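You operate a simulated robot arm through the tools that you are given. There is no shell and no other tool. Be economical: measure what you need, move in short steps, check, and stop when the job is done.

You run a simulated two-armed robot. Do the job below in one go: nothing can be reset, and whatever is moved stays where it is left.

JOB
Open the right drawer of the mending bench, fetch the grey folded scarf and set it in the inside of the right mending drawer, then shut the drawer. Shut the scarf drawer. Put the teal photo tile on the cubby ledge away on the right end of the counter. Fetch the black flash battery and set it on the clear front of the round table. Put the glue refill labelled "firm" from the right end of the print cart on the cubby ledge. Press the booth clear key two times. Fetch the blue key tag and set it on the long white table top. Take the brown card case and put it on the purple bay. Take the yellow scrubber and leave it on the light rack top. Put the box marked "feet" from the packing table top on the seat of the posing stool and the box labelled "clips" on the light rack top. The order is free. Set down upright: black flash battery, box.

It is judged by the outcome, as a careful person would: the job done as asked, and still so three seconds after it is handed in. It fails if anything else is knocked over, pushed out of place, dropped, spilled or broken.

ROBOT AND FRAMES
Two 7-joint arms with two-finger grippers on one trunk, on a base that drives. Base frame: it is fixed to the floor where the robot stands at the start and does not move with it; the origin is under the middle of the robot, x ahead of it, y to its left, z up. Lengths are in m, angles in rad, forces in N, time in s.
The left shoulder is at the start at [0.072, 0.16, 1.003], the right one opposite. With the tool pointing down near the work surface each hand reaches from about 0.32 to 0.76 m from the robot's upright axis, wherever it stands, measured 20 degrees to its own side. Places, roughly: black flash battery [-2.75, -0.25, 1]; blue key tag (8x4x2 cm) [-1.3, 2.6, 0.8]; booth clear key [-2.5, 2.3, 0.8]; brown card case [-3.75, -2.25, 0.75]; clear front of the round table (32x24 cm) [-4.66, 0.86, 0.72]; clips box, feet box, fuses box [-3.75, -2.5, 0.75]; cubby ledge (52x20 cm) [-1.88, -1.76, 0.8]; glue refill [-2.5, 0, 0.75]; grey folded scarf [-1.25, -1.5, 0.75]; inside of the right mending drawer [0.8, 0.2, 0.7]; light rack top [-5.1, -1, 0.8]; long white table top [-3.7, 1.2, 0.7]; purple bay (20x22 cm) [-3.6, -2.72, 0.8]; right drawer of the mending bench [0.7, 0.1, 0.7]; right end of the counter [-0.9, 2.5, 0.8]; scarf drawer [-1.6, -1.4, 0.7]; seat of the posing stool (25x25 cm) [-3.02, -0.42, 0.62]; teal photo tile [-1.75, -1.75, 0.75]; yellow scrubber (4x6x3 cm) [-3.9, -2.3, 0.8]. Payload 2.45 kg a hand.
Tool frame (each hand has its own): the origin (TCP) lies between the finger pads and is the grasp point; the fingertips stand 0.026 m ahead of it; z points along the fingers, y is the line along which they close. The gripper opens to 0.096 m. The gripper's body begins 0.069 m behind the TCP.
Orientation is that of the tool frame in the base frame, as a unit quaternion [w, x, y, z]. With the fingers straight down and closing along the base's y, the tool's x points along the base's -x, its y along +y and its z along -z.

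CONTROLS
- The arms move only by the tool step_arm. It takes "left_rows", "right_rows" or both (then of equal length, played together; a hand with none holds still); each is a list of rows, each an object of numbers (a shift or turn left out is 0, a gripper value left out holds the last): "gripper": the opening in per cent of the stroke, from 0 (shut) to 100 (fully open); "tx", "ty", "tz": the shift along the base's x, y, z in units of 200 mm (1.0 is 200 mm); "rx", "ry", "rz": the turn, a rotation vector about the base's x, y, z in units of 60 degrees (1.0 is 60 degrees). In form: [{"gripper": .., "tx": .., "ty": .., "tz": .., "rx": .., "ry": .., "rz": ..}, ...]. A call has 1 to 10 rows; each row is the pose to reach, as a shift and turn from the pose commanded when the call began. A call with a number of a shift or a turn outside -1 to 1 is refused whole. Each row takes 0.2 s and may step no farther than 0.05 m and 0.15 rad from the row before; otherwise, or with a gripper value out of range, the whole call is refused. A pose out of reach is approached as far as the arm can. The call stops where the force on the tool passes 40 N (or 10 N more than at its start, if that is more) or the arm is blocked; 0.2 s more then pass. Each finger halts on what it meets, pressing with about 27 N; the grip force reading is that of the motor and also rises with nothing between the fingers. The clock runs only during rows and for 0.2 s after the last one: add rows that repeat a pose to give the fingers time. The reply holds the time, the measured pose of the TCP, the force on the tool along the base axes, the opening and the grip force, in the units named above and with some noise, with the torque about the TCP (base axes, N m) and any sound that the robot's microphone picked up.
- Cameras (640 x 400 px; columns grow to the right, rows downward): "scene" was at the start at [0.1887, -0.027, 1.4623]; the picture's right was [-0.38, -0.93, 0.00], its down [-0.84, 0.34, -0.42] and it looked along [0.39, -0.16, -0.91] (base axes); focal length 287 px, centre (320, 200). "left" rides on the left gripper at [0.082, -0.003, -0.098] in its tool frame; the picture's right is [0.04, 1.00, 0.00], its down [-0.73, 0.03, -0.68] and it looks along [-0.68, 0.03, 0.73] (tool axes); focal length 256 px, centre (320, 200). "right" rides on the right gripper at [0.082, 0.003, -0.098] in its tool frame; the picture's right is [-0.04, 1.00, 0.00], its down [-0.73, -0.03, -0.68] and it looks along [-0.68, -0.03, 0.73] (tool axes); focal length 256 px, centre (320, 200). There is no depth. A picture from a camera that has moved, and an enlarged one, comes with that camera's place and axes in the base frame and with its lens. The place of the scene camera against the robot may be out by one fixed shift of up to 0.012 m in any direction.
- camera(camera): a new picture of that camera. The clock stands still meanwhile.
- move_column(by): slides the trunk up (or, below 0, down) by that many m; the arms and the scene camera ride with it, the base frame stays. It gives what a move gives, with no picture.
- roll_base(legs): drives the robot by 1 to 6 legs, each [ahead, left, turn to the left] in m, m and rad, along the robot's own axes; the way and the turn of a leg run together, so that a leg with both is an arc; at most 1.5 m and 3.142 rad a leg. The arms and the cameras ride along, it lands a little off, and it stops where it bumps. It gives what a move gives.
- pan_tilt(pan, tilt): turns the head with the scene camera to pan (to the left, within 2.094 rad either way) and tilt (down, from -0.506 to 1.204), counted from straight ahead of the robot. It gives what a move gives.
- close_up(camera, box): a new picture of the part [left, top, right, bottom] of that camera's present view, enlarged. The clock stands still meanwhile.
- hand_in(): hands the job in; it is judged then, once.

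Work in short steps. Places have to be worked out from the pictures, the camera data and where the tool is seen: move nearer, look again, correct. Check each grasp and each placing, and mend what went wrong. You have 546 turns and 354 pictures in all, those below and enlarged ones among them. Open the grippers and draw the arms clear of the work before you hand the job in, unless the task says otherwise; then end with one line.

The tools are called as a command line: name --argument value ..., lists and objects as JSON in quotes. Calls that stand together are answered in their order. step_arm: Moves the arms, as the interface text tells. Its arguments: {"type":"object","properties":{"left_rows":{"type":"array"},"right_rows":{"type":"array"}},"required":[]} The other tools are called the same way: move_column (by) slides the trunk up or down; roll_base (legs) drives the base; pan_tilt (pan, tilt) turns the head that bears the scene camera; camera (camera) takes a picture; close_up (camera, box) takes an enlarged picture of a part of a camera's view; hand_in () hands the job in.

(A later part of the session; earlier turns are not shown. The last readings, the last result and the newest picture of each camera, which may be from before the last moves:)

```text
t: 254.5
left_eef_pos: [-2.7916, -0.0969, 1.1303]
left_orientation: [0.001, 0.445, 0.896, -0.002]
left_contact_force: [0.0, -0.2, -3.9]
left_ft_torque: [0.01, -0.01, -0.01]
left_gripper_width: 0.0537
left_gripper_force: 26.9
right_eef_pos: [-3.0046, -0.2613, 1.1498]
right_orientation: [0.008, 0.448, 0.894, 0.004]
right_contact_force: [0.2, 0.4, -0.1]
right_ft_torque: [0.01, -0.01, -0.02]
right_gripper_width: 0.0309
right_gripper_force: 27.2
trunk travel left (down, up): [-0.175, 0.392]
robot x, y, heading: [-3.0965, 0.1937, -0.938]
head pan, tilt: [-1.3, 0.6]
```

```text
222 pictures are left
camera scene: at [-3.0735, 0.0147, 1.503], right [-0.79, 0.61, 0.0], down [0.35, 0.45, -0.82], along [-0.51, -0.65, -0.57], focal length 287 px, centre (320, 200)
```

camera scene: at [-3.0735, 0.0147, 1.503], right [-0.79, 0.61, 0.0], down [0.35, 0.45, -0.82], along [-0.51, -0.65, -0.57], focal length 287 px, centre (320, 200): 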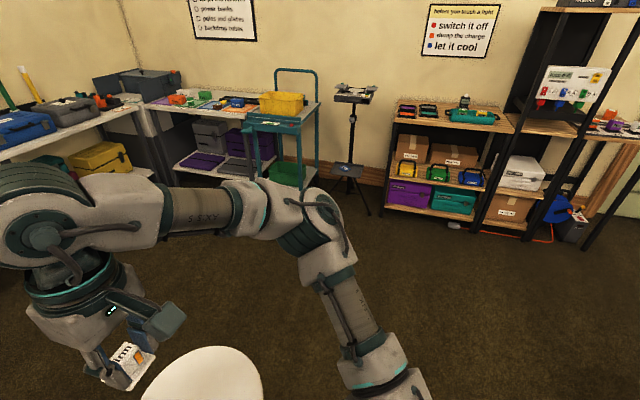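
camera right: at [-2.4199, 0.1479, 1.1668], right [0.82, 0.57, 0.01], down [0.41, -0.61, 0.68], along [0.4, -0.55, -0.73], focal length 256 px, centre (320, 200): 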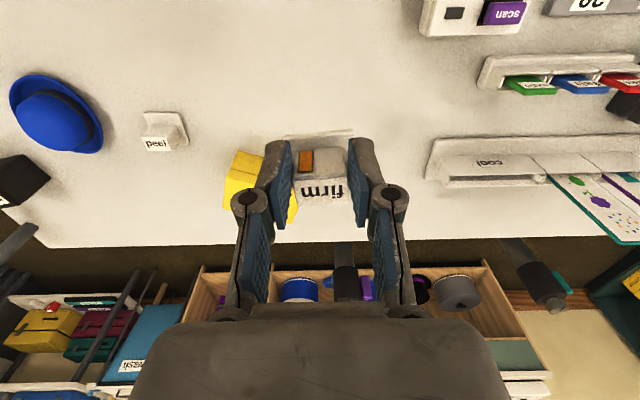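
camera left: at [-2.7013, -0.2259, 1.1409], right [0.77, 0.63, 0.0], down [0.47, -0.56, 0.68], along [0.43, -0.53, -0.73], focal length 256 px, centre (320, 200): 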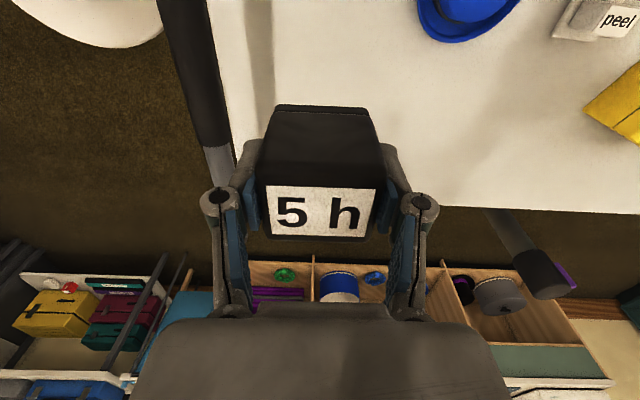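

Open floor to the right. I go round the stool: right 0.85, forward 1.25, then left 0.8.

roll_base --legs '[[0, -0.85, 0], [1.25, 0, 0], [0, 0.75, 0]]'

pan_tilt --pan -0.1 --tilt 0.6

camera --camera "scene"

```text
t: 268.8
left_eef_pos: [-2.0986, -1.1706, 1.1311]
left_orientation: [0.001, 0.448, 0.894, -0.001]
left_contact_force: [0.4, -0.4, -3.3]
left_ft_torque: [0.03, -0.02, 0.01]
left_gripper_width: 0.0539
left_gripper_force: 26.6
right_eef_pos: [-2.3127, -1.3351, 1.1503]
right_orientation: [0.008, 0.451, 0.892, 0.004]
right_contact_force: [0.1, -1.4, -1.4]
right_ft_torque: [-0.02, 0.01, 0.01]
right_gripper_width: 0.0308
right_gripper_force: 26.9
trunk travel left (down, up): [-0.175, 0.392]
robot x, y, heading: [-2.4012, -0.8794, -0.938]
head pan, tilt: [-1.3, 0.6]
```

```text
t: 270.1
left_eef_pos: [-2.1013, -1.166, 1.1333]
left_orientation: [0.003, 0.448, 0.894, -0.003]
left_contact_force: [0.5, 0.6, -2.8]
left_ft_torque: [-0.03, 0.0, 0.04]
left_gripper_width: 0.0539
left_gripper_force: 27.0
right_eef_pos: [-2.3131, -1.329, 1.1515]
right_orientation: [0.01, 0.451, 0.893, 0.002]
right_contact_force: [0.1, -0.3, 0.0]
right_ft_torque: [-0.01, 0.0, 0.01]
right_gripper_width: 0.0312
right_gripper_force: 26.7
trunk travel left (down, up): [-0.175, 0.392]
robot x, y, heading: [-2.4012, -0.8796, -0.939]
head pan, tilt: [-0.099, 0.6]
```

```text
221 pictures are left
camera scene: at [-2.2794, -1.063, 1.5027], right [-0.86, -0.51, 0.0], down [-0.29, 0.49, -0.82], along [0.42, -0.71, -0.57], focal length 287 px, centre (320, 200)
```

scene: 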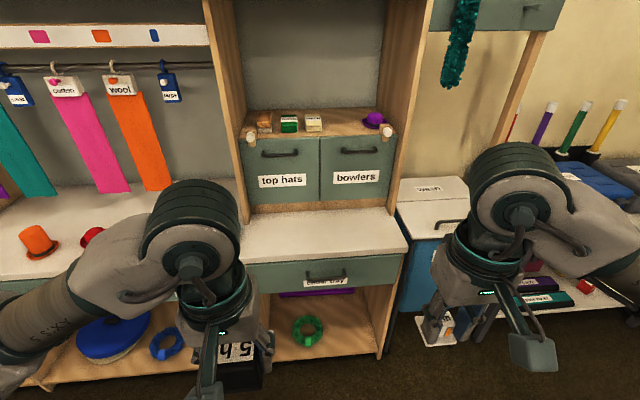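

The ledge is clear. I drive 0.34 m ahead.

roll_base --legs '[[0.33, 0.03, 0.012]]'

step_arm --right_rows '[{}, {}, {}, {}, {}, {}, {}, {}]'

camera --camera "right"

```text
t: 272.3
left_eef_pos: [-1.8797, -1.4078, 1.1336]
left_orientation: [0.002, 0.444, 0.896, -0.003]
left_contact_force: [-0.7, -0.9, -3.8]
left_ft_torque: [0.0, -0.01, 0.02]
left_gripper_width: 0.0538
left_gripper_force: 27.2
right_eef_pos: [-2.0915, -1.5738, 1.1517]
right_orientation: [0.011, 0.446, 0.895, 0.004]
right_contact_force: [0.4, 0.1, 0.0]
right_ft_torque: [0.0, -0.02, -0.01]
right_gripper_width: 0.0311
right_gripper_force: 27.2
trunk travel left (down, up): [-0.175, 0.392]
robot x, y, heading: [-2.1845, -1.1248, -0.932]
head pan, tilt: [-0.099, 0.6]
```

```text
t: 274.1
left_eef_pos: [-1.8809, -1.4045, 1.1345]
left_orientation: [0.004, 0.443, 0.896, -0.004]
left_contact_force: [0.4, 0.2, -2.2]
left_ft_torque: [-0.01, 0.0, 0.02]
left_gripper_width: 0.0536
left_gripper_force: 27.5
right_eef_pos: [-2.0933, -1.5708, 1.1537]
right_orientation: [0.012, 0.446, 0.895, 0.002]
right_contact_force: [-0.3, 0.2, -0.5]
right_ft_torque: [0.02, -0.03, 0.0]
right_gripper_width: 0.0308
right_gripper_force: 26.8
trunk travel left (down, up): [-0.175, 0.392]
robot x, y, heading: [-2.1845, -1.1224, -0.927]
head pan, tilt: [-0.099, 0.6]
```

```text
220 pictures are left
camera right: at [-2.1406, -1.5029, 1.2515], right [0.82, 0.57, 0.02], down [0.4, -0.6, 0.69], along [0.4, -0.56, -0.72], focal length 256 px, centre (320, 200)
```

right: 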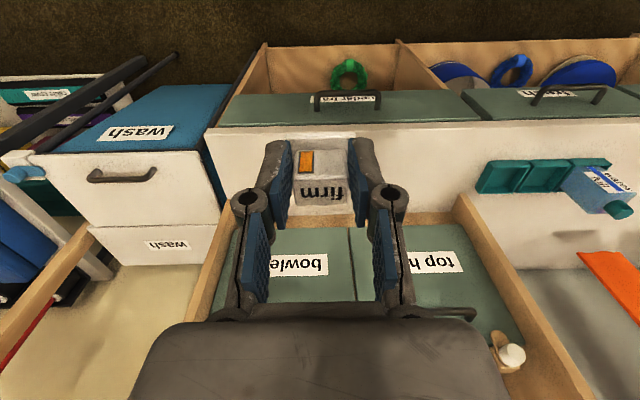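

I carry the refill over the ledge centre at about (-1.895, -1.77).

step_arm --right_rows '[{"tx": 0.16, "ty": -0.16, "tz": -0.1, "ry": 0.022}, {"tx": 0.32, "ty": -0.33, "tz": -0.2, "ry": 0.022}, {"tx": 0.48, "ty": -0.5, "tz": -0.3, "ry": 0.022}, {"tx": 0.64, "ty": -0.66, "tz": -0.4, "ry": 0.022}, {"tx": 0.8, "ty": -0.83, "tz": -0.5, "ry": 0.022}, {"tx": 0.98, "ty": -0.98, "tz": -0.6, "ry": 0.022}, {"tx": 0.98, "ty": -0.98, "tz": -0.8, "ry": 0.022}, {"tx": 0.98, "ty": -0.98, "tz": -1.0, "ry": 0.022}]'

camera --camera "right"

camera --camera "scene"

```text
refused: row 2 steps farther than a row can; nothing moved
```

```text
219 pictures are left
camera right: at [-2.1406, -1.5029, 1.2515], right [0.82, 0.57, 0.02], down [0.4, -0.6, 0.69], along [0.4, -0.56, -0.72], focal length 256 px, centre (320, 200)
```

right: 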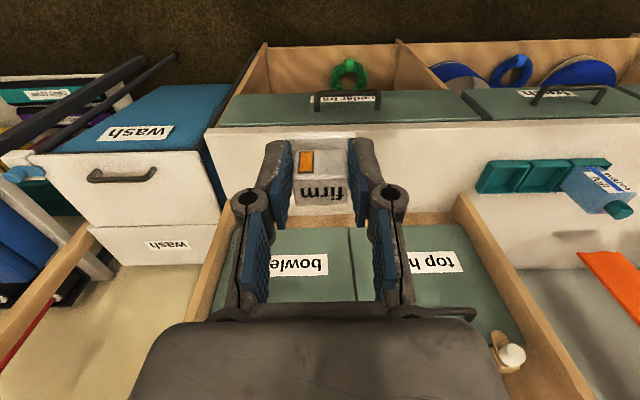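

```text
218 pictures are left
camera scene: at [-2.0583, -1.3063, 1.5027], right [-0.86, -0.52, 0.0], down [-0.29, 0.49, -0.82], along [0.43, -0.7, -0.57], focal length 287 px, centre (320, 200)
```

scene: 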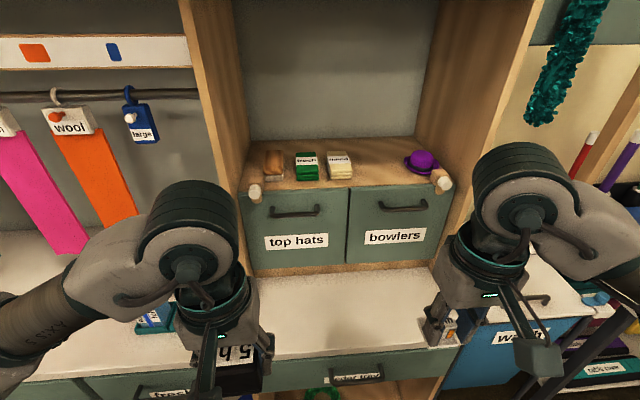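

Rows slightly too long; I repeat with shorter steps.

step_arm --right_rows '[{"tx": 0.14, "ty": -0.14, "tz": -0.1, "ry": 0.022}, {"tx": 0.28, "ty": -0.28, "tz": -0.2, "ry": 0.022}, {"tx": 0.42, "ty": -0.42, "tz": -0.3, "ry": 0.022}, {"tx": 0.56, "ty": -0.56, "tz": -0.4, "ry": 0.022}, {"tx": 0.7, "ty": -0.7, "tz": -0.5, "ry": 0.022}, {"tx": 0.84, "ty": -0.84, "tz": -0.6, "ry": 0.022}, {"tx": 0.98, "ty": -0.98, "tz": -0.7, "ry": 0.022}, {"tx": 0.98, "ty": -0.98, "tz": -0.9, "ry": 0.022}]'

camera --camera "right"

camera --camera "scene"

```text
t: 275.9
left_eef_pos: [-1.8787, -1.4042, 1.1331]
left_orientation: [0.002, 0.442, 0.897, -0.003]
left_contact_force: [-0.3, -0.7, -2.7]
left_ft_torque: [-0.01, 0.02, -0.01]
left_gripper_width: 0.0537
left_gripper_force: 26.8
right_eef_pos: [-1.8949, -1.7671, 0.9735]
right_orientation: [0.001, 0.445, 0.895, -0.003]
right_contact_force: [0.2, 0.2, -0.6]
right_ft_torque: [0.02, -0.01, -0.01]
right_gripper_width: 0.0309
right_gripper_force: 26.3
trunk travel left (down, up): [-0.175, 0.392]
robot x, y, heading: [-2.1775, -1.1225, -0.929]
head pan, tilt: [-0.099, 0.6]
```

```text
217 pictures are left
camera right: at [-1.9399, -1.6992, 1.0724], right [0.82, 0.57, -0.01], down [0.42, -0.6, 0.68], along [0.39, -0.56, -0.73], focal length 256 px, centre (320, 200)
```

right: 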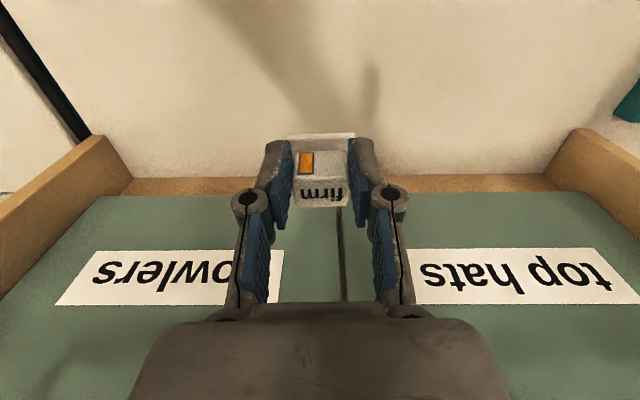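

```text
216 pictures are left
camera scene: at [-2.0546, -1.3071, 1.5022], right [-0.86, -0.52, 0.0], down [-0.3, 0.49, -0.82], along [0.42, -0.7, -0.57], focal length 287 px, centre (320, 200)
```

scene: 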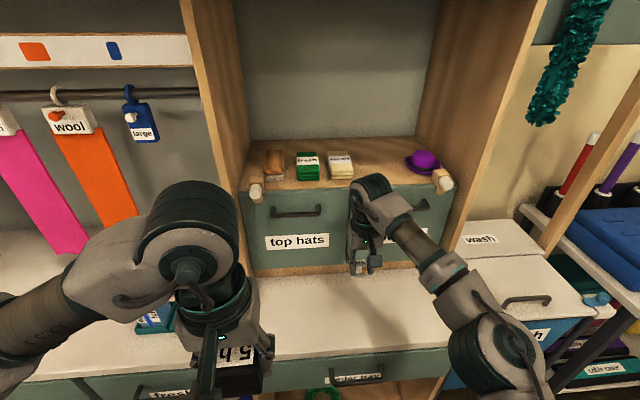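

Clear below. Lower to the ledge until contact.

step_arm --right_rows '[{"tz": -0.2}, {"tz": -0.4}, {"tz": -0.58}, {"tz": -0.65}, {"tz": -0.69}, {"tz": -0.72}, {"tz": -0.75}, {"tz": -0.78}]'

```text
t: 277.6
left_eef_pos: [-1.8822, -1.4011, 1.1345]
left_orientation: [0.005, 0.443, 0.896, -0.005]
left_contact_force: [0.9, -1.0, -2.9]
left_ft_torque: [0.04, 0.07, -0.01]
left_gripper_width: 0.0537
left_gripper_force: 27.2
right_eef_pos: [-1.8963, -1.7662, 0.8304]
right_orientation: [0.007, 0.445, 0.895, -0.004]
right_contact_force: [-5.6, 6.2, 20.4]
right_ft_torque: [0.25, 0.25, 0.03]
right_gripper_width: 0.0312
right_gripper_force: 27.1
trunk travel left (down, up): [-0.175, 0.392]
robot x, y, heading: [-2.1825, -1.1232, -0.922]
head pan, tilt: [-0.099, 0.6]
stopped in row 8 (right hand): the force on the tool passed its limit at 43 N (the readings are from after the stop); the commanded pose is now the measured one
```

Contact. Release and lift.

step_arm --right_rows '[{"tz": 0.01, "gripper": 60}, {"tz": 0.01, "gripper": 60}, {"tz": 0.01, "gripper": 60}, {"tz": 0.15}, {"tz": 0.35}, {"tz": 0.55}, {"tz": 0.75}, {"tz": 0.9}]'

camera --camera "right"

```text
t: 279.4
left_eef_pos: [-1.8823, -1.4, 1.136]
left_orientation: [0.005, 0.443, 0.897, -0.005]
left_contact_force: [-0.1, 0.9, -4.0]
left_ft_torque: [-0.01, -0.03, 0.0]
left_gripper_width: 0.0536
left_gripper_force: 26.6
right_eef_pos: [-1.8944, -1.7661, 1.0104]
right_orientation: [0.005, 0.447, 0.895, -0.004]
right_contact_force: [-0.6, 0.6, -0.8]
right_ft_torque: [0.0, 0.01, 0.01]
right_gripper_width: 0.0578
right_gripper_force: 0.1
trunk travel left (down, up): [-0.175, 0.392]
robot x, y, heading: [-2.1816, -1.1224, -0.928]
head pan, tilt: [-0.099, 0.6]
```

```text
215 pictures are left
camera right: at [-1.9407, -1.6985, 1.1083], right [0.82, 0.57, 0.0], down [0.41, -0.59, 0.69], along [0.39, -0.57, -0.72], focal length 256 px, centre (320, 200)
```

right: 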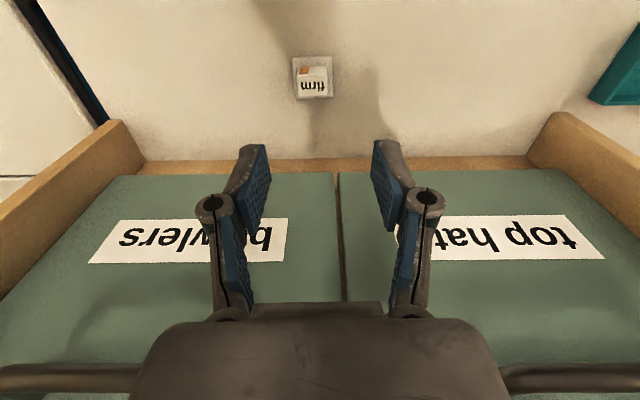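

"firm" stands on the ledge. I retract the right hand, back away, turn right toward the packing table and look.

step_arm --right_rows '[{"tx": -0.14, "ty": 0.18, "tz": 0.1}, {"tx": -0.28, "ty": 0.36, "tz": 0.2}, {"tx": -0.42, "ty": 0.54, "tz": 0.3}, {"tx": -0.54, "ty": 0.72, "tz": 0.4}, {"tx": -0.66, "ty": 0.88, "tz": 0.5, "gripper": 100}]'

roll_base --legs '[[-0.4, 0, 0], [0, 0, -1.571], [0.6, 0, 0]]'

pan_tilt --pan 0.0 --tilt 0.5

camera --camera "scene"

```text
t: 280.6
left_eef_pos: [-1.8821, -1.4009, 1.1368]
left_orientation: [0.004, 0.443, 0.896, -0.005]
left_contact_force: [0.5, 0.7, -3.7]
left_ft_torque: [-0.03, -0.01, 0.0]
left_gripper_width: 0.0537
left_gripper_force: 27.2
right_eef_pos: [-2.0297, -1.5883, 1.1081]
right_orientation: [0.006, 0.446, 0.895, -0.005]
right_contact_force: [0.3, 0.2, -0.3]
right_ft_torque: [-0.02, 0.01, 0.02]
right_gripper_width: 0.0962
right_gripper_force: 0.1
trunk travel left (down, up): [-0.175, 0.392]
robot x, y, heading: [-2.183, -1.1206, -0.926]
head pan, tilt: [-0.099, 0.6]
```

```text
t: 289.9
left_eef_pos: [-3.1934, -1.4476, 1.1358]
left_orientation: [-0.001, 0.952, 0.305, -0.007]
left_contact_force: [0.0, -0.3, -3.8]
left_ft_torque: [-0.04, -0.01, -0.02]
left_gripper_width: 0.0539
left_gripper_force: 26.9
right_eef_pos: [-3.3775, -1.2951, 1.106]
right_orientation: [0.001, 0.954, 0.301, -0.007]
right_contact_force: [0.2, 0.6, -0.3]
right_ft_torque: [0.02, -0.01, 0.01]
right_gripper_width: 0.0961
right_gripper_force: 0.0
trunk travel left (down, up): [-0.175, 0.392]
robot x, y, heading: [-2.9045, -1.1564, -2.531]
head pan, tilt: [-0.099, 0.6]
```

```text
t: 290.6
left_eef_pos: [-3.1914, -1.4463, 1.1374]
left_orientation: [0.0, 0.953, 0.304, -0.009]
left_contact_force: [0.0, 0.5, -3.9]
left_ft_torque: [0.01, -0.02, 0.01]
left_gripper_width: 0.0536
left_gripper_force: 27.6
right_eef_pos: [-3.3736, -1.2931, 1.1093]
right_orientation: [0.002, 0.954, 0.301, -0.01]
right_contact_force: [0.0, -0.8, -0.3]
right_ft_torque: [0.0, -0.02, -0.02]
right_gripper_width: 0.0959
right_gripper_force: 0.0
trunk travel left (down, up): [-0.175, 0.392]
robot x, y, heading: [-2.9066, -1.1552, -2.53]
head pan, tilt: [0.0, 0.499]
```

```text
214 pictures are left
camera scene: at [-3.0882, -1.2869, 1.5116], right [-0.57, 0.82, 0.0], down [0.4, 0.28, -0.88], along [-0.72, -0.5, -0.48], focal length 287 px, centre (320, 200)
```

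scene: 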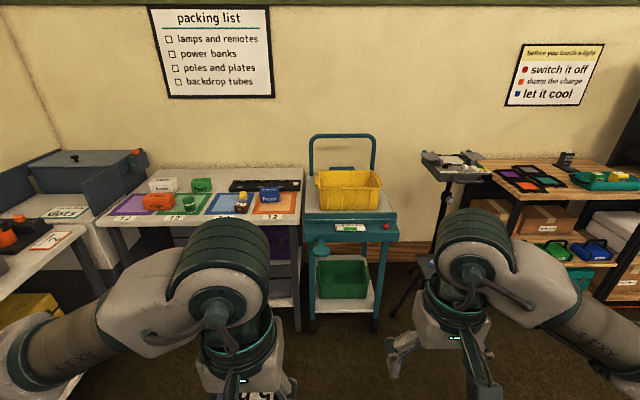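

close_up --camera "scene" --box '[0, 140, 320, 300]'

```text
2.00 times, centred on (160, 220) of scene
camera zoom: at [-3.0882, -1.2869, 1.5116], right [-0.57, 0.82, 0.0], down [0.4, 0.28, -0.88], along [-0.72, -0.5, -0.48], focal length 575 px, centre (640, 160)
```

zoom: 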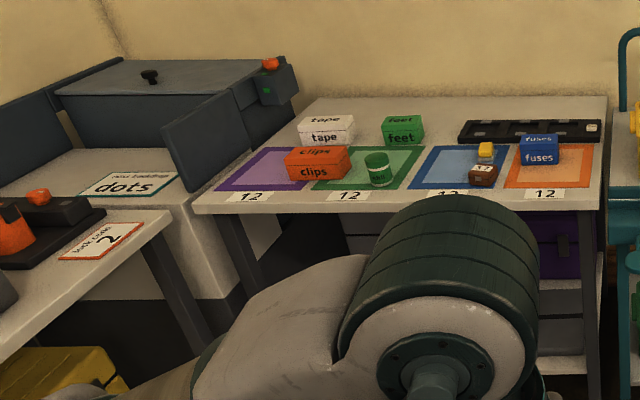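

The packing table has purple/green/blue/orange bays; the card case and scrubber stand near the blue bay. I drive up to it.

roll_base --legs '[[0, 0, 0.033], [0.85, 0.42, 0]]'

pan_tilt --pan 0.0 --tilt 0.85

camera --camera "scene"

camera --camera "right"

```text
t: 295.9
left_eef_pos: [-3.6252, -2.2917, 1.1377]
left_orientation: [0.002, 0.948, 0.319, -0.008]
left_contact_force: [-1.1, 0.3, -3.3]
left_ft_torque: [0.03, 0.0, -0.02]
left_gripper_width: 0.0537
left_gripper_force: 26.9
right_eef_pos: [-3.813, -2.1453, 1.1086]
right_orientation: [0.002, 0.949, 0.316, -0.01]
right_contact_force: [0.2, -0.1, -0.3]
right_ft_torque: [0.01, -0.03, -0.01]
right_gripper_width: 0.0958
right_gripper_force: 0.0
trunk travel left (down, up): [-0.175, 0.392]
robot x, y, heading: [-3.3452, -1.9939, -2.5]
head pan, tilt: [0.0, 0.499]
```

```text
t: 296.8
left_eef_pos: [-3.6208, -2.2917, 1.1403]
left_orientation: [0.001, 0.948, 0.319, -0.011]
left_contact_force: [0.6, 0.3, -3.0]
left_ft_torque: [0.01, -0.01, -0.01]
left_gripper_width: 0.0538
left_gripper_force: 27.2
right_eef_pos: [-3.8073, -2.1436, 1.1123]
right_orientation: [0.003, 0.949, 0.316, -0.011]
right_contact_force: [-0.6, -0.1, 0.4]
right_ft_torque: [0.03, -0.01, 0.0]
right_gripper_width: 0.096
right_gripper_force: 0.1
trunk travel left (down, up): [-0.175, 0.392]
robot x, y, heading: [-3.3488, -1.9963, -2.505]
head pan, tilt: [0.0, 0.85]
```

```text
212 pictures are left
camera scene: at [-3.5162, -2.1233, 1.482], right [-0.6, 0.8, 0.0], down [0.6, 0.45, -0.66], along [-0.53, -0.39, -0.75], focal length 287 px, centre (320, 200)
```

scene: 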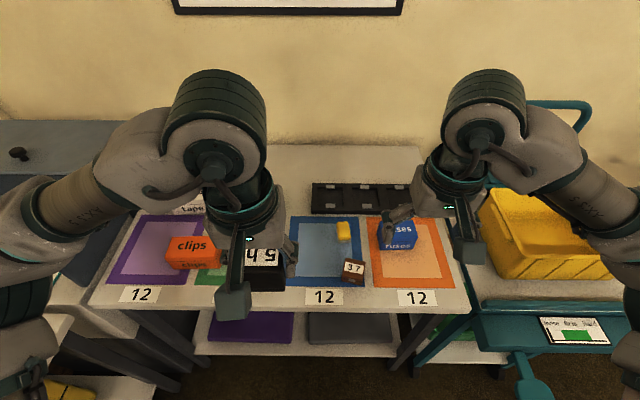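

```text
211 pictures are left
camera right: at [-3.7384, -2.0962, 1.2087], right [0.57, -0.82, 0.0], down [-0.59, -0.41, 0.7], along [-0.57, -0.39, -0.72], focal length 256 px, centre (320, 200)
```

right: 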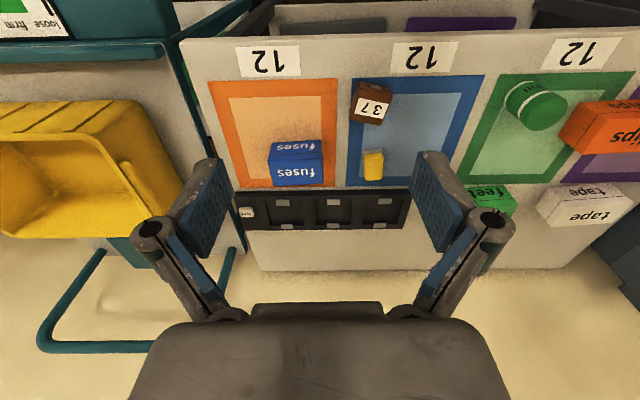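

Card case at about (-3.829, -2.253), top near 0.82. I move the right hand above it.

step_arm --right_rows '[{"tx": -0.03, "ty": -0.15, "tz": -0.1}, {"tx": -0.06, "ty": -0.3, "tz": -0.2}, {"tx": -0.09, "ty": -0.45, "tz": -0.35}, {"tx": -0.11, "ty": -0.53, "tz": -0.5}, {"tx": -0.11, "ty": -0.53, "tz": -0.7}, {"tx": -0.11, "ty": -0.53, "tz": -0.8}]'

camera --camera "right"

```text
t: 298.2
left_eef_pos: [-3.6212, -2.2913, 1.1385]
left_orientation: [0.0, 0.947, 0.32, -0.011]
left_contact_force: [-0.9, 0.4, -3.3]
left_ft_torque: [-0.02, 0.01, 0.05]
left_gripper_width: 0.0535
left_gripper_force: 26.9
right_eef_pos: [-3.8321, -2.2512, 0.9503]
right_orientation: [0.003, 0.949, 0.316, -0.011]
right_contact_force: [-0.8, -0.5, 1.2]
right_ft_torque: [0.01, -0.03, 0.01]
right_gripper_width: 0.0957
right_gripper_force: 0.1
trunk travel left (down, up): [-0.175, 0.392]
robot x, y, heading: [-3.3489, -1.9983, -2.503]
head pan, tilt: [0.0, 0.85]
```

```text
210 pictures are left
camera right: at [-3.7612, -2.2037, 1.0478], right [0.57, -0.82, 0.0], down [-0.59, -0.41, 0.7], along [-0.57, -0.39, -0.72], focal length 256 px, centre (320, 200)
```

right: 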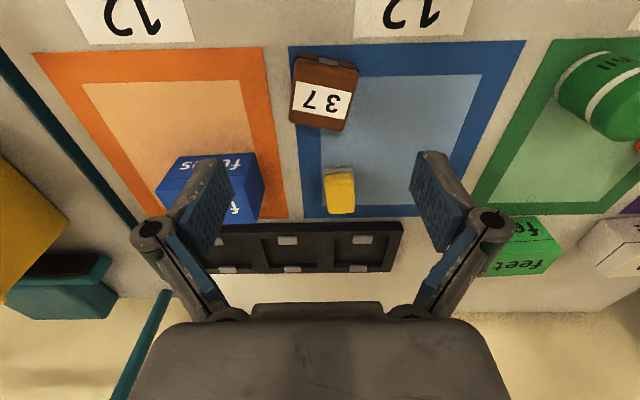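

Aligned but turned about 8°. I rotate, narrow the fingers, and descend.

step_arm --right_rows '[{"gripper": 82, "rz": -0.07, "ty": -0.02}, {"rz": -0.14, "ty": -0.02, "tz": -0.15}, {"rz": -0.14, "ty": -0.02, "tz": -0.35}, {"rz": -0.14, "ty": -0.02, "tz": -0.5}, {"rz": -0.14, "ty": -0.02, "tz": -0.58}]'

camera --camera "right"

```text
t: 299.4
left_eef_pos: [-3.6202, -2.2918, 1.1403]
left_orientation: [0.001, 0.947, 0.32, -0.011]
left_contact_force: [0.3, -0.5, -3.6]
left_ft_torque: [0.01, 0.02, 0.04]
left_gripper_width: 0.0534
left_gripper_force: 27.1
right_eef_pos: [-3.8315, -2.2533, 0.8348]
right_orientation: [0.002, 0.969, 0.246, -0.012]
right_contact_force: [0.4, 0.8, 0.6]
right_ft_torque: [0.02, 0.0, -0.01]
right_gripper_width: 0.0786
right_gripper_force: 0.0
trunk travel left (down, up): [-0.175, 0.392]
robot x, y, heading: [-3.3494, -1.9942, -2.5]
head pan, tilt: [0.0, 0.85]
```

```text
209 pictures are left
camera right: at [-3.7545, -2.2172, 0.9327], right [0.44, -0.9, 0.0], down [-0.64, -0.32, 0.7], along [-0.63, -0.31, -0.72], focal length 256 px, centre (320, 200)
```

right: 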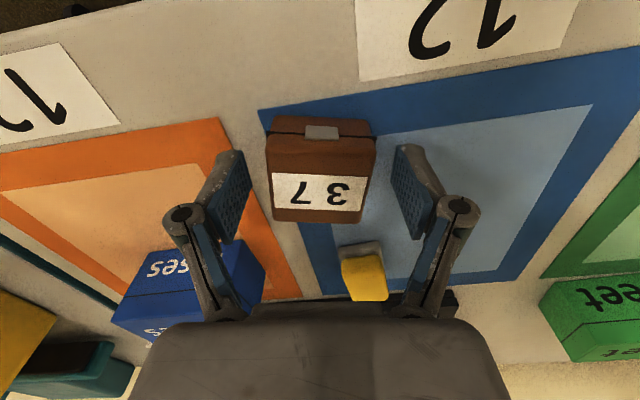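

The case is between the fingers. Lower 2 cm and close.

step_arm --right_rows '[{"tz": -0.06}, {"tz": -0.11}, {"tz": -0.11, "gripper": 0}, {"tz": -0.11, "gripper": 0}, {"tz": -0.11, "gripper": 0}, {"tz": -0.11, "gripper": 0}]'

step_arm --right_rows '[{"tz": 0.1}, {"tz": 0.3}, {"tz": 0.5}, {"tz": 0.7}]'

camera --camera "right"

```text
t: 300.3
left_eef_pos: [-3.6139, -2.2898, 1.1414]
left_orientation: [0.0, 0.947, 0.321, -0.014]
left_contact_force: [-0.3, 0.0, -2.4]
left_ft_torque: [0.01, -0.02, -0.01]
left_gripper_width: 0.0538
left_gripper_force: 26.8
right_eef_pos: [-3.8264, -2.2557, 0.825]
right_orientation: [0.009, 0.969, 0.247, -0.019]
right_contact_force: [13.8, 3.1, 28.7]
right_ft_torque: [1.02, -0.25, -0.5]
right_gripper_width: 0.0508
right_gripper_force: 44.9
trunk travel left (down, up): [-0.175, 0.392]
robot x, y, heading: [-3.3485, -1.9973, -2.499]
head pan, tilt: [0.0, 0.85]
stopped in row 4 (right hand): the force on the tool passed its limit at 61 N (the readings are from after the stop); the commanded pose is now the measured one
```

```text
t: 301.3
left_eef_pos: [-3.6151, -2.2907, 1.1408]
left_orientation: [0.001, 0.947, 0.32, -0.014]
left_contact_force: [0.3, 0.5, -3.5]
left_ft_torque: [-0.02, 0.01, -0.02]
left_gripper_width: 0.0534
left_gripper_force: 27.4
right_eef_pos: [-3.8303, -2.2545, 0.9613]
right_orientation: [0.007, 0.969, 0.246, -0.019]
right_contact_force: [0.9, 1.3, -1.5]
right_ft_torque: [0.03, 0.04, 0.0]
right_gripper_width: 0.0512
right_gripper_force: 27.0
trunk travel left (down, up): [-0.175, 0.392]
robot x, y, heading: [-3.3424, -1.9973, -2.498]
head pan, tilt: [0.0, 0.85]
```

```text
208 pictures are left
camera right: at [-3.753, -2.2171, 1.0581], right [0.44, -0.9, 0.01], down [-0.64, -0.31, 0.71], along [-0.63, -0.32, -0.71], focal length 256 px, centre (320, 200)
```

right: 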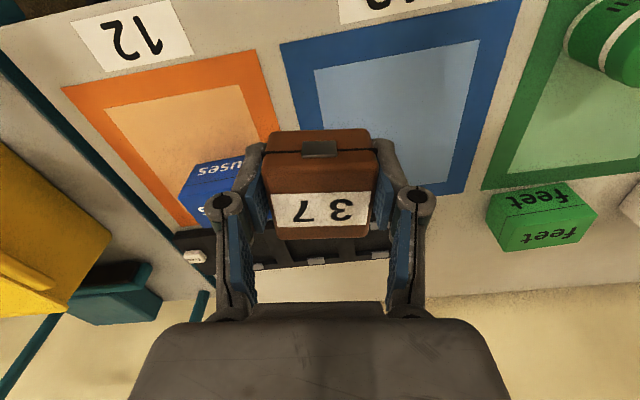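

Case held. Before strafing left I check the clearance beside the left arm.

pan_tilt --pan 0.9 --tilt 0.8

camera --camera "scene"

```text
t: 302.5
left_eef_pos: [-3.6183, -2.2897, 1.1406]
left_orientation: [0.001, 0.947, 0.32, -0.012]
left_contact_force: [-0.2, -0.6, -2.6]
left_ft_torque: [0.04, 0.0, -0.04]
left_gripper_width: 0.0536
left_gripper_force: 27.0
right_eef_pos: [-3.8315, -2.2545, 0.9596]
right_orientation: [0.007, 0.969, 0.246, -0.018]
right_contact_force: [0.1, 0.0, 0.3]
right_ft_torque: [-0.03, 0.01, -0.01]
right_gripper_width: 0.051
right_gripper_force: 27.0
trunk travel left (down, up): [-0.175, 0.392]
robot x, y, heading: [-3.349, -1.9992, -2.503]
head pan, tilt: [0.901, 0.799]
```

```text
207 pictures are left
camera scene: at [-3.4563, -2.1591, 1.4859], right [-1.0, 0.03, 0.0], down [0.03, 0.72, -0.69], along [-0.02, -0.69, -0.72], focal length 287 px, centre (320, 200)
```

scene: 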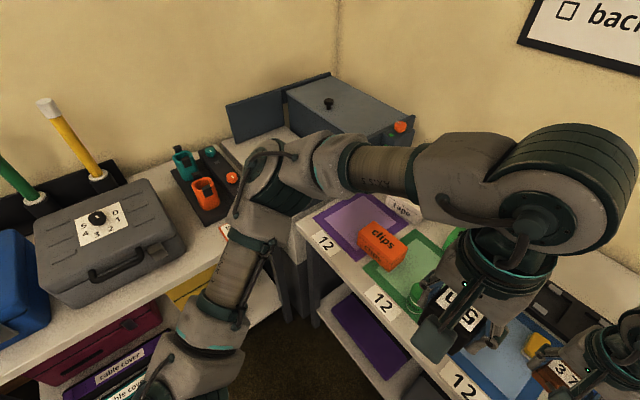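

I raise the trunk 12 cm so the left elbow clears the things on the side table, lift the case a bit, then strafe left.

move_column --by 0.12

roll_base --legs '[[0.0, 0.3, 0]]'

camera --camera "scene"

camera --camera "right"

```text
t: 304.0
left_eef_pos: [-3.6182, -2.2907, 1.2598]
left_orientation: [0.001, 0.947, 0.32, -0.012]
left_contact_force: [-0.9, -1.1, -3.4]
left_ft_torque: [0.01, 0.02, 0.01]
left_gripper_width: 0.0536
left_gripper_force: 27.2
right_eef_pos: [-3.832, -2.2556, 1.0802]
right_orientation: [0.007, 0.969, 0.246, -0.017]
right_contact_force: [-0.1, 0.0, -0.2]
right_ft_torque: [-0.05, -0.01, -0.01]
right_gripper_width: 0.0513
right_gripper_force: 26.8
trunk travel left (down, up): [-0.295, 0.272]
robot x, y, heading: [-3.346, -1.9975, -2.504]
head pan, tilt: [0.901, 0.799]
```

```text
t: 306.0
left_eef_pos: [-3.4554, -2.5066, 1.2635]
left_orientation: [0.011, 0.948, 0.316, -0.011]
left_contact_force: [-0.4, 1.2, -3.9]
left_ft_torque: [-0.05, 0.0, -0.03]
left_gripper_width: 0.0537
left_gripper_force: 27.3
right_eef_pos: [-3.6682, -2.4738, 1.0807]
right_orientation: [0.015, 0.97, 0.243, -0.014]
right_contact_force: [0.0, -0.1, -0.1]
right_ft_torque: [-0.02, -0.08, 0.0]
right_gripper_width: 0.0512
right_gripper_force: 26.9
trunk travel left (down, up): [-0.295, 0.272]
robot x, y, heading: [-3.1751, -2.234, -2.503]
head pan, tilt: [0.901, 0.799]
```

```text
206 pictures are left
camera scene: at [-3.2191, -2.3202, 1.6139], right [-1.0, 0.03, -0.01], down [0.03, 0.71, -0.7], along [-0.01, -0.7, -0.71], focal length 287 px, centre (320, 200)
```

scene: 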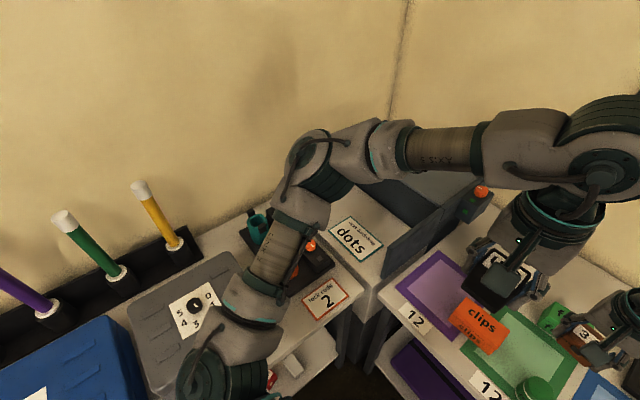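

```text
205 pictures are left
camera right: at [-3.5919, -2.4345, 1.176], right [0.44, -0.9, 0.03], down [-0.65, -0.29, 0.7], along [-0.62, -0.32, -0.71], focal length 256 px, centre (320, 200)
```

right: 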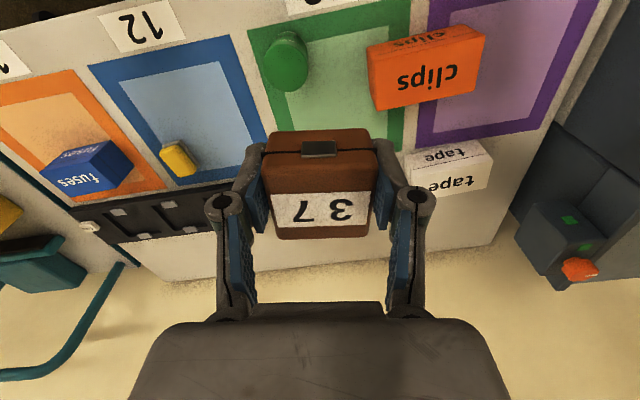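

Bay target (-3.564, -2.748). First I move the left hand 20 cm to the left to make room for the right arm.

step_arm --left_rows '[{"tx": 0.12, "ty": -0.16}, {"tx": 0.24, "ty": -0.32}, {"tx": 0.36, "ty": -0.48}, {"tx": 0.48, "ty": -0.64}, {"tx": 0.6, "ty": -0.8}]'

step_arm --right_rows '[{"tx": 0.06, "ty": -0.17, "rx": 0.034, "ry": -0.019}, {"tx": 0.13, "ty": -0.34, "rx": 0.034, "ry": -0.019}, {"tx": 0.2, "ty": -0.51, "rx": 0.034, "ry": -0.019}, {"tx": 0.27, "ty": -0.68, "rx": 0.034, "ry": -0.019}, {"tx": 0.33, "ty": -0.85, "rx": 0.034, "ry": -0.019}, {"tx": 0.4, "ty": -1.0, "rx": 0.034, "ry": -0.019}]'

camera --camera "right"

camera --camera "scene"

```text
t: 307.2
left_eef_pos: [-3.3148, -2.6822, 1.2604]
left_orientation: [0.002, 0.948, 0.317, -0.016]
left_contact_force: [0.1, 0.1, -2.8]
left_ft_torque: [0.0, 0.03, -0.02]
left_gripper_width: 0.0538
left_gripper_force: 27.2
right_eef_pos: [-3.6503, -2.4881, 1.0835]
right_orientation: [0.007, 0.97, 0.243, -0.02]
right_contact_force: [0.3, 0.2, -0.2]
right_ft_torque: [0.04, 0.04, 0.0]
right_gripper_width: 0.0507
right_gripper_force: 26.7
trunk travel left (down, up): [-0.295, 0.272]
robot x, y, heading: [-3.1707, -2.2354, -2.503]
head pan, tilt: [0.901, 0.799]
```

```text
t: 308.6
left_eef_pos: [-3.3263, -2.6698, 1.2627]
left_orientation: [0.006, 0.949, 0.316, -0.013]
left_contact_force: [-0.5, -0.1, -2.7]
left_ft_torque: [-0.03, 0.0, 0.0]
left_gripper_width: 0.0537
left_gripper_force: 27.4
right_eef_pos: [-3.584, -2.6647, 1.0827]
right_orientation: [-0.002, 0.97, 0.244, -0.003]
right_contact_force: [-1.8, 0.0, -0.4]
right_ft_torque: [-0.01, -0.05, 0.0]
right_gripper_width: 0.0509
right_gripper_force: 26.5
right hand out of reach, approached as far as the arm can: row 6
trunk travel left (down, up): [-0.295, 0.272]
robot x, y, heading: [-3.1744, -2.2332, -2.503]
head pan, tilt: [0.901, 0.799]
```

```text
204 pictures are left
camera right: at [-3.5098, -2.6303, 1.1811], right [0.44, -0.9, -0.01], down [-0.66, -0.32, 0.68], along [-0.62, -0.29, -0.73], focal length 256 px, centre (320, 200)
```

right: 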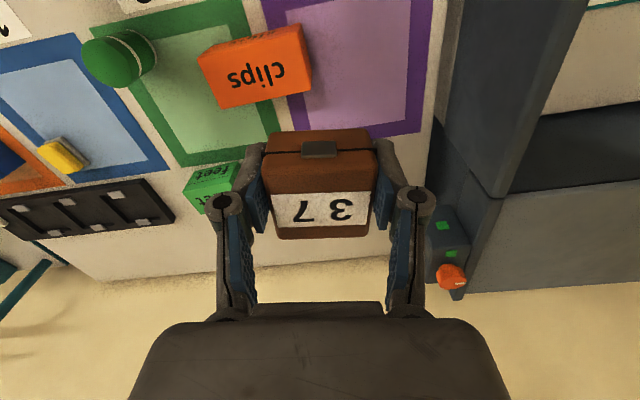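

```text
203 pictures are left
camera scene: at [-3.2017, -2.3426, 1.6129], right [-1.0, 0.03, 0.0], down [0.02, 0.72, -0.69], along [-0.02, -0.69, -0.72], focal length 287 px, centre (320, 200)
```

scene: 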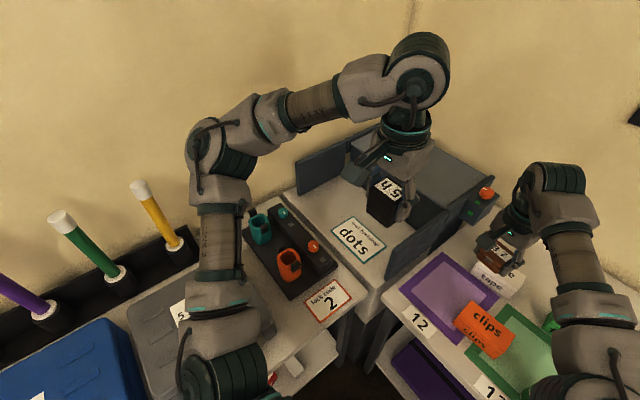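

I lower while shifting toward the bay centre; reach is better when lower.

step_arm --right_rows '[{"tz": -0.15, "tx": 0.02, "ty": -0.06}, {"tz": -0.3, "tx": 0.04, "ty": -0.12}, {"tz": -0.45, "tx": 0.06, "ty": -0.2}, {"tz": -0.6, "tx": 0.08, "ty": -0.3}, {"tz": -0.7, "tx": 0.1, "ty": -0.39}, {"tz": -0.7, "tx": 0.1, "ty": -0.39}]'

camera --camera "right"

```text
t: 310.0
left_eef_pos: [-3.3118, -2.6899, 1.259]
left_orientation: [-0.002, 0.948, 0.318, -0.016]
left_contact_force: [1.0, 0.1, -2.6]
left_ft_torque: [0.02, -0.03, 0.0]
left_gripper_width: 0.0538
left_gripper_force: 27.0
right_eef_pos: [-3.5483, -2.703, 0.9547]
right_orientation: [-0.01, 0.97, 0.245, -0.007]
right_contact_force: [0.2, -0.3, 0.2]
right_ft_torque: [0.02, 0.03, 0.0]
right_gripper_width: 0.0511
right_gripper_force: 26.9
right hand out of reach, approached as far as the arm can: row 2, 3, 4, 5, 6
trunk travel left (down, up): [-0.295, 0.272]
robot x, y, heading: [-3.1707, -2.2402, -2.503]
head pan, tilt: [0.901, 0.799]
```

```text
202 pictures are left
camera right: at [-3.474, -2.6685, 1.0532], right [0.44, -0.9, -0.02], down [-0.65, -0.33, 0.69], along [-0.62, -0.29, -0.73], focal length 256 px, centre (320, 200)
```

right: 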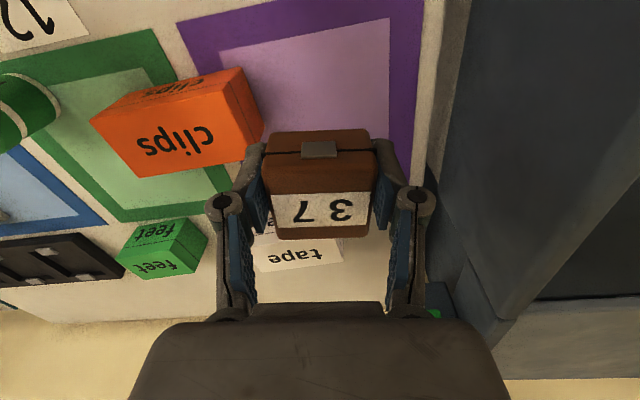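

The point below is near the bay's centre. I descend, edging slightly away from the clips box.

step_arm --right_rows '[{"tz": -0.1, "tx": 0.05, "ty": -0.06}, {"tz": -0.25, "tx": 0.06, "ty": -0.08}, {"tz": -0.35, "tx": 0.06, "ty": -0.08}]'

camera --camera "right"

```text
t: 310.8
left_eef_pos: [-3.3174, -2.6826, 1.2597]
left_orientation: [0.002, 0.948, 0.317, -0.014]
left_contact_force: [-0.2, -0.2, -3.4]
left_ft_torque: [0.03, 0.01, 0.0]
left_gripper_width: 0.0534
left_gripper_force: 27.1
right_eef_pos: [-3.5474, -2.6983, 0.8968]
right_orientation: [-0.005, 0.97, 0.244, -0.005]
right_contact_force: [0.8, -0.9, -0.6]
right_ft_torque: [0.03, 0.04, -0.03]
right_gripper_width: 0.0509
right_gripper_force: 26.8
right hand out of reach, approached as far as the arm can: row 1, 2, 3
trunk travel left (down, up): [-0.295, 0.272]
robot x, y, heading: [-3.1704, -2.2332, -2.506]
head pan, tilt: [0.901, 0.799]
```

```text
201 pictures are left
camera right: at [-3.4704, -2.6633, 0.9957], right [0.44, -0.9, -0.01], down [-0.65, -0.33, 0.68], along [-0.62, -0.29, -0.73], focal length 256 px, centre (320, 200)
```

right: 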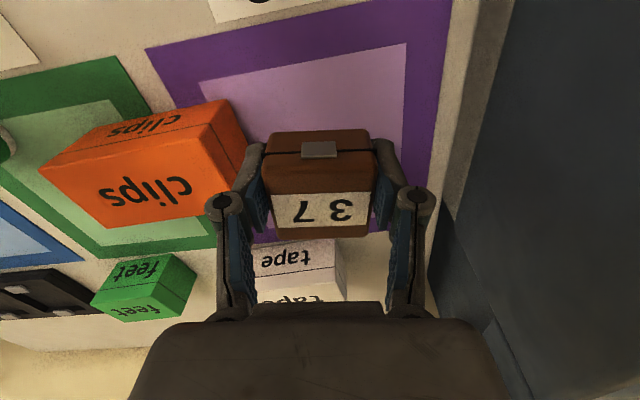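

Position is central in the bay with 4 cm to the clips box. Lower to contact.

step_arm --right_rows '[{"tz": -0.12}, {"tz": -0.24}, {"tz": -0.31}, {"tz": -0.34}, {"tz": -0.37}, {"tz": -0.4}, {"tz": -0.43}]'

```text
t: 312.4
left_eef_pos: [-3.3295, -2.6627, 1.2652]
left_orientation: [0.01, 0.949, 0.316, -0.014]
left_contact_force: [0.5, -0.6, -4.2]
left_ft_torque: [0.0, 0.01, 0.01]
left_gripper_width: 0.0536
left_gripper_force: 26.8
right_eef_pos: [-3.5554, -2.6828, 0.8256]
right_orientation: [0.004, 0.97, 0.245, -0.008]
right_contact_force: [-2.1, 9.1, 15.2]
right_ft_torque: [0.76, 0.11, 0.0]
right_gripper_width: 0.0513
right_gripper_force: 27.2
right hand out of reach, approached as far as the arm can: row 2, 3, 4, 5, 6, 7
trunk travel left (down, up): [-0.295, 0.272]
robot x, y, heading: [-3.1764, -2.2303, -2.507]
head pan, tilt: [0.901, 0.799]
stopped in row 7 (right hand): the force on the tool passed its limit at 50 N (the readings are from after the stop); the commanded pose is now the measured one
```

Contact. Release with a small opening and rise.

step_arm --right_rows '[{"gripper": 70, "tz": 0.01}, {"gripper": 70, "tz": 0.01}, {"gripper": 70, "tz": 0.01}, {"tz": 0.15}, {"tz": 0.35}, {"tz": 0.55}, {"tz": 0.75}]'

camera --camera "right"

```text
t: 314.0
left_eef_pos: [-3.3263, -2.6631, 1.2658]
left_orientation: [0.01, 0.948, 0.316, -0.015]
left_contact_force: [0.2, 1.6, -4.0]
left_ft_torque: [-0.01, -0.02, -0.02]
left_gripper_width: 0.0537
left_gripper_force: 27.0
right_eef_pos: [-3.5539, -2.6862, 0.9762]
right_orientation: [0.004, 0.969, 0.246, -0.007]
right_contact_force: [-0.7, -0.4, -0.2]
right_ft_torque: [-0.03, -0.01, 0.0]
right_gripper_width: 0.0672
right_gripper_force: 0.0
trunk travel left (down, up): [-0.295, 0.272]
robot x, y, heading: [-3.1769, -2.2315, -2.501]
head pan, tilt: [0.901, 0.799]
```

```text
200 pictures are left
camera right: at [-3.4787, -2.6491, 1.0729], right [0.44, -0.9, 0.01], down [-0.65, -0.32, 0.69], along [-0.62, -0.31, -0.72], focal length 256 px, centre (320, 200)
```

right: 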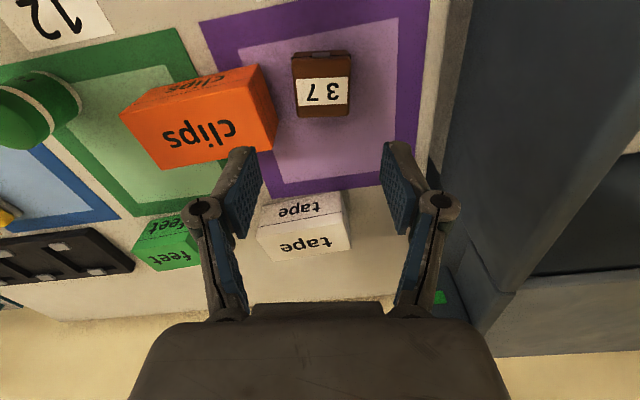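

The card case sits on the purple bay. Next the green "feet" box with the right hand: I raise the hand and move the base a bit right and ahead.

step_arm --right_rows '[{"tz": 0.2, "gripper": 100}, {"tz": 0.4}, {"tz": 0.5, "tx": 0.0, "ty": 0.2}, {"tz": 0.5, "tx": -0.05, "ty": 0.42}, {"tz": 0.5, "tx": -0.1, "ty": 0.64}, {"tz": 0.5, "tx": -0.15, "ty": 0.86}]'

roll_base --legs '[[0.0, -0.12, 0], [0.1, 0, 0]]'

step_arm --right_rows '[{}, {}, {}, {}, {}, {}]'

camera --camera "right"

```text
t: 315.4
left_eef_pos: [-3.3203, -2.6711, 1.2645]
left_orientation: [0.006, 0.948, 0.317, -0.016]
left_contact_force: [0.0, 0.0, -3.3]
left_ft_torque: [0.02, 0.0, -0.01]
left_gripper_width: 0.054
left_gripper_force: 27.5
right_eef_pos: [-3.5796, -2.5184, 1.0747]
right_orientation: [0.002, 0.969, 0.246, -0.008]
right_contact_force: [0.7, -1.1, 0.0]
right_ft_torque: [0.0, 0.01, -0.01]
right_gripper_width: 0.096
right_gripper_force: 0.0
right hand out of reach, approached as far as the arm can: row 2
trunk travel left (down, up): [-0.295, 0.272]
robot x, y, heading: [-3.1759, -2.2305, -2.503]
head pan, tilt: [0.901, 0.799]
```

```text
t: 317.4
left_eef_pos: [-3.4622, -2.6517, 1.2607]
left_orientation: [0.001, 0.949, 0.315, -0.017]
left_contact_force: [-0.4, -1.3, -3.2]
left_ft_torque: [0.05, 0.04, -0.02]
left_gripper_width: 0.0536
left_gripper_force: 27.0
right_eef_pos: [-3.7209, -2.4962, 1.0758]
right_orientation: [-0.003, 0.97, 0.244, -0.012]
right_contact_force: [0.3, -0.2, 0.2]
right_ft_torque: [0.08, 0.09, 0.01]
right_gripper_width: 0.0962
right_gripper_force: 0.0
trunk travel left (down, up): [-0.295, 0.272]
robot x, y, heading: [-3.3226, -2.2018, -2.509]
head pan, tilt: [0.901, 0.799]
```

```text
t: 319.0
left_eef_pos: [-3.4999, -2.5858, 1.2772]
left_orientation: [0.027, 0.95, 0.311, -0.013]
left_contact_force: [-2.1, 1.8, -3.1]
left_ft_torque: [-0.18, -0.11, -0.02]
left_gripper_width: 0.0535
left_gripper_force: 27.1
right_eef_pos: [-3.7546, -2.4401, 1.0787]
right_orientation: [0.019, 0.97, 0.241, -0.005]
right_contact_force: [-1.6, 0.7, -0.2]
right_ft_torque: [-0.03, -0.13, 0.02]
right_gripper_width: 0.0962
right_gripper_force: 0.0
trunk travel left (down, up): [-0.295, 0.272]
robot x, y, heading: [-3.3311, -2.1905, -2.508]
head pan, tilt: [0.901, 0.799]
stopped in row 6 (right hand): the arm was blocked; the commanded pose is now the measured one
```

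```text
199 pictures are left
camera right: at [-3.681, -2.4002, 1.1767], right [0.43, -0.9, 0.04], down [-0.66, -0.29, 0.69], along [-0.61, -0.32, -0.72], focal length 256 px, centre (320, 200)
```

right: 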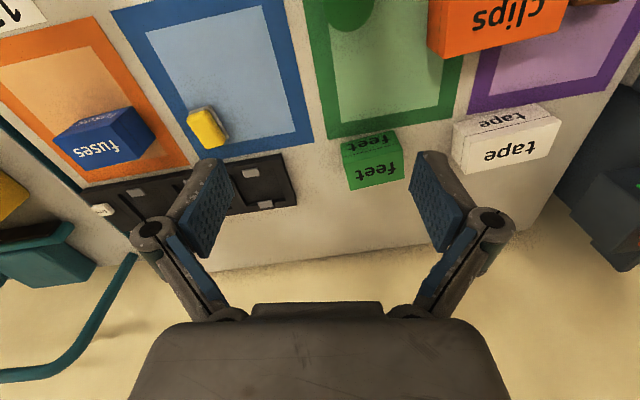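

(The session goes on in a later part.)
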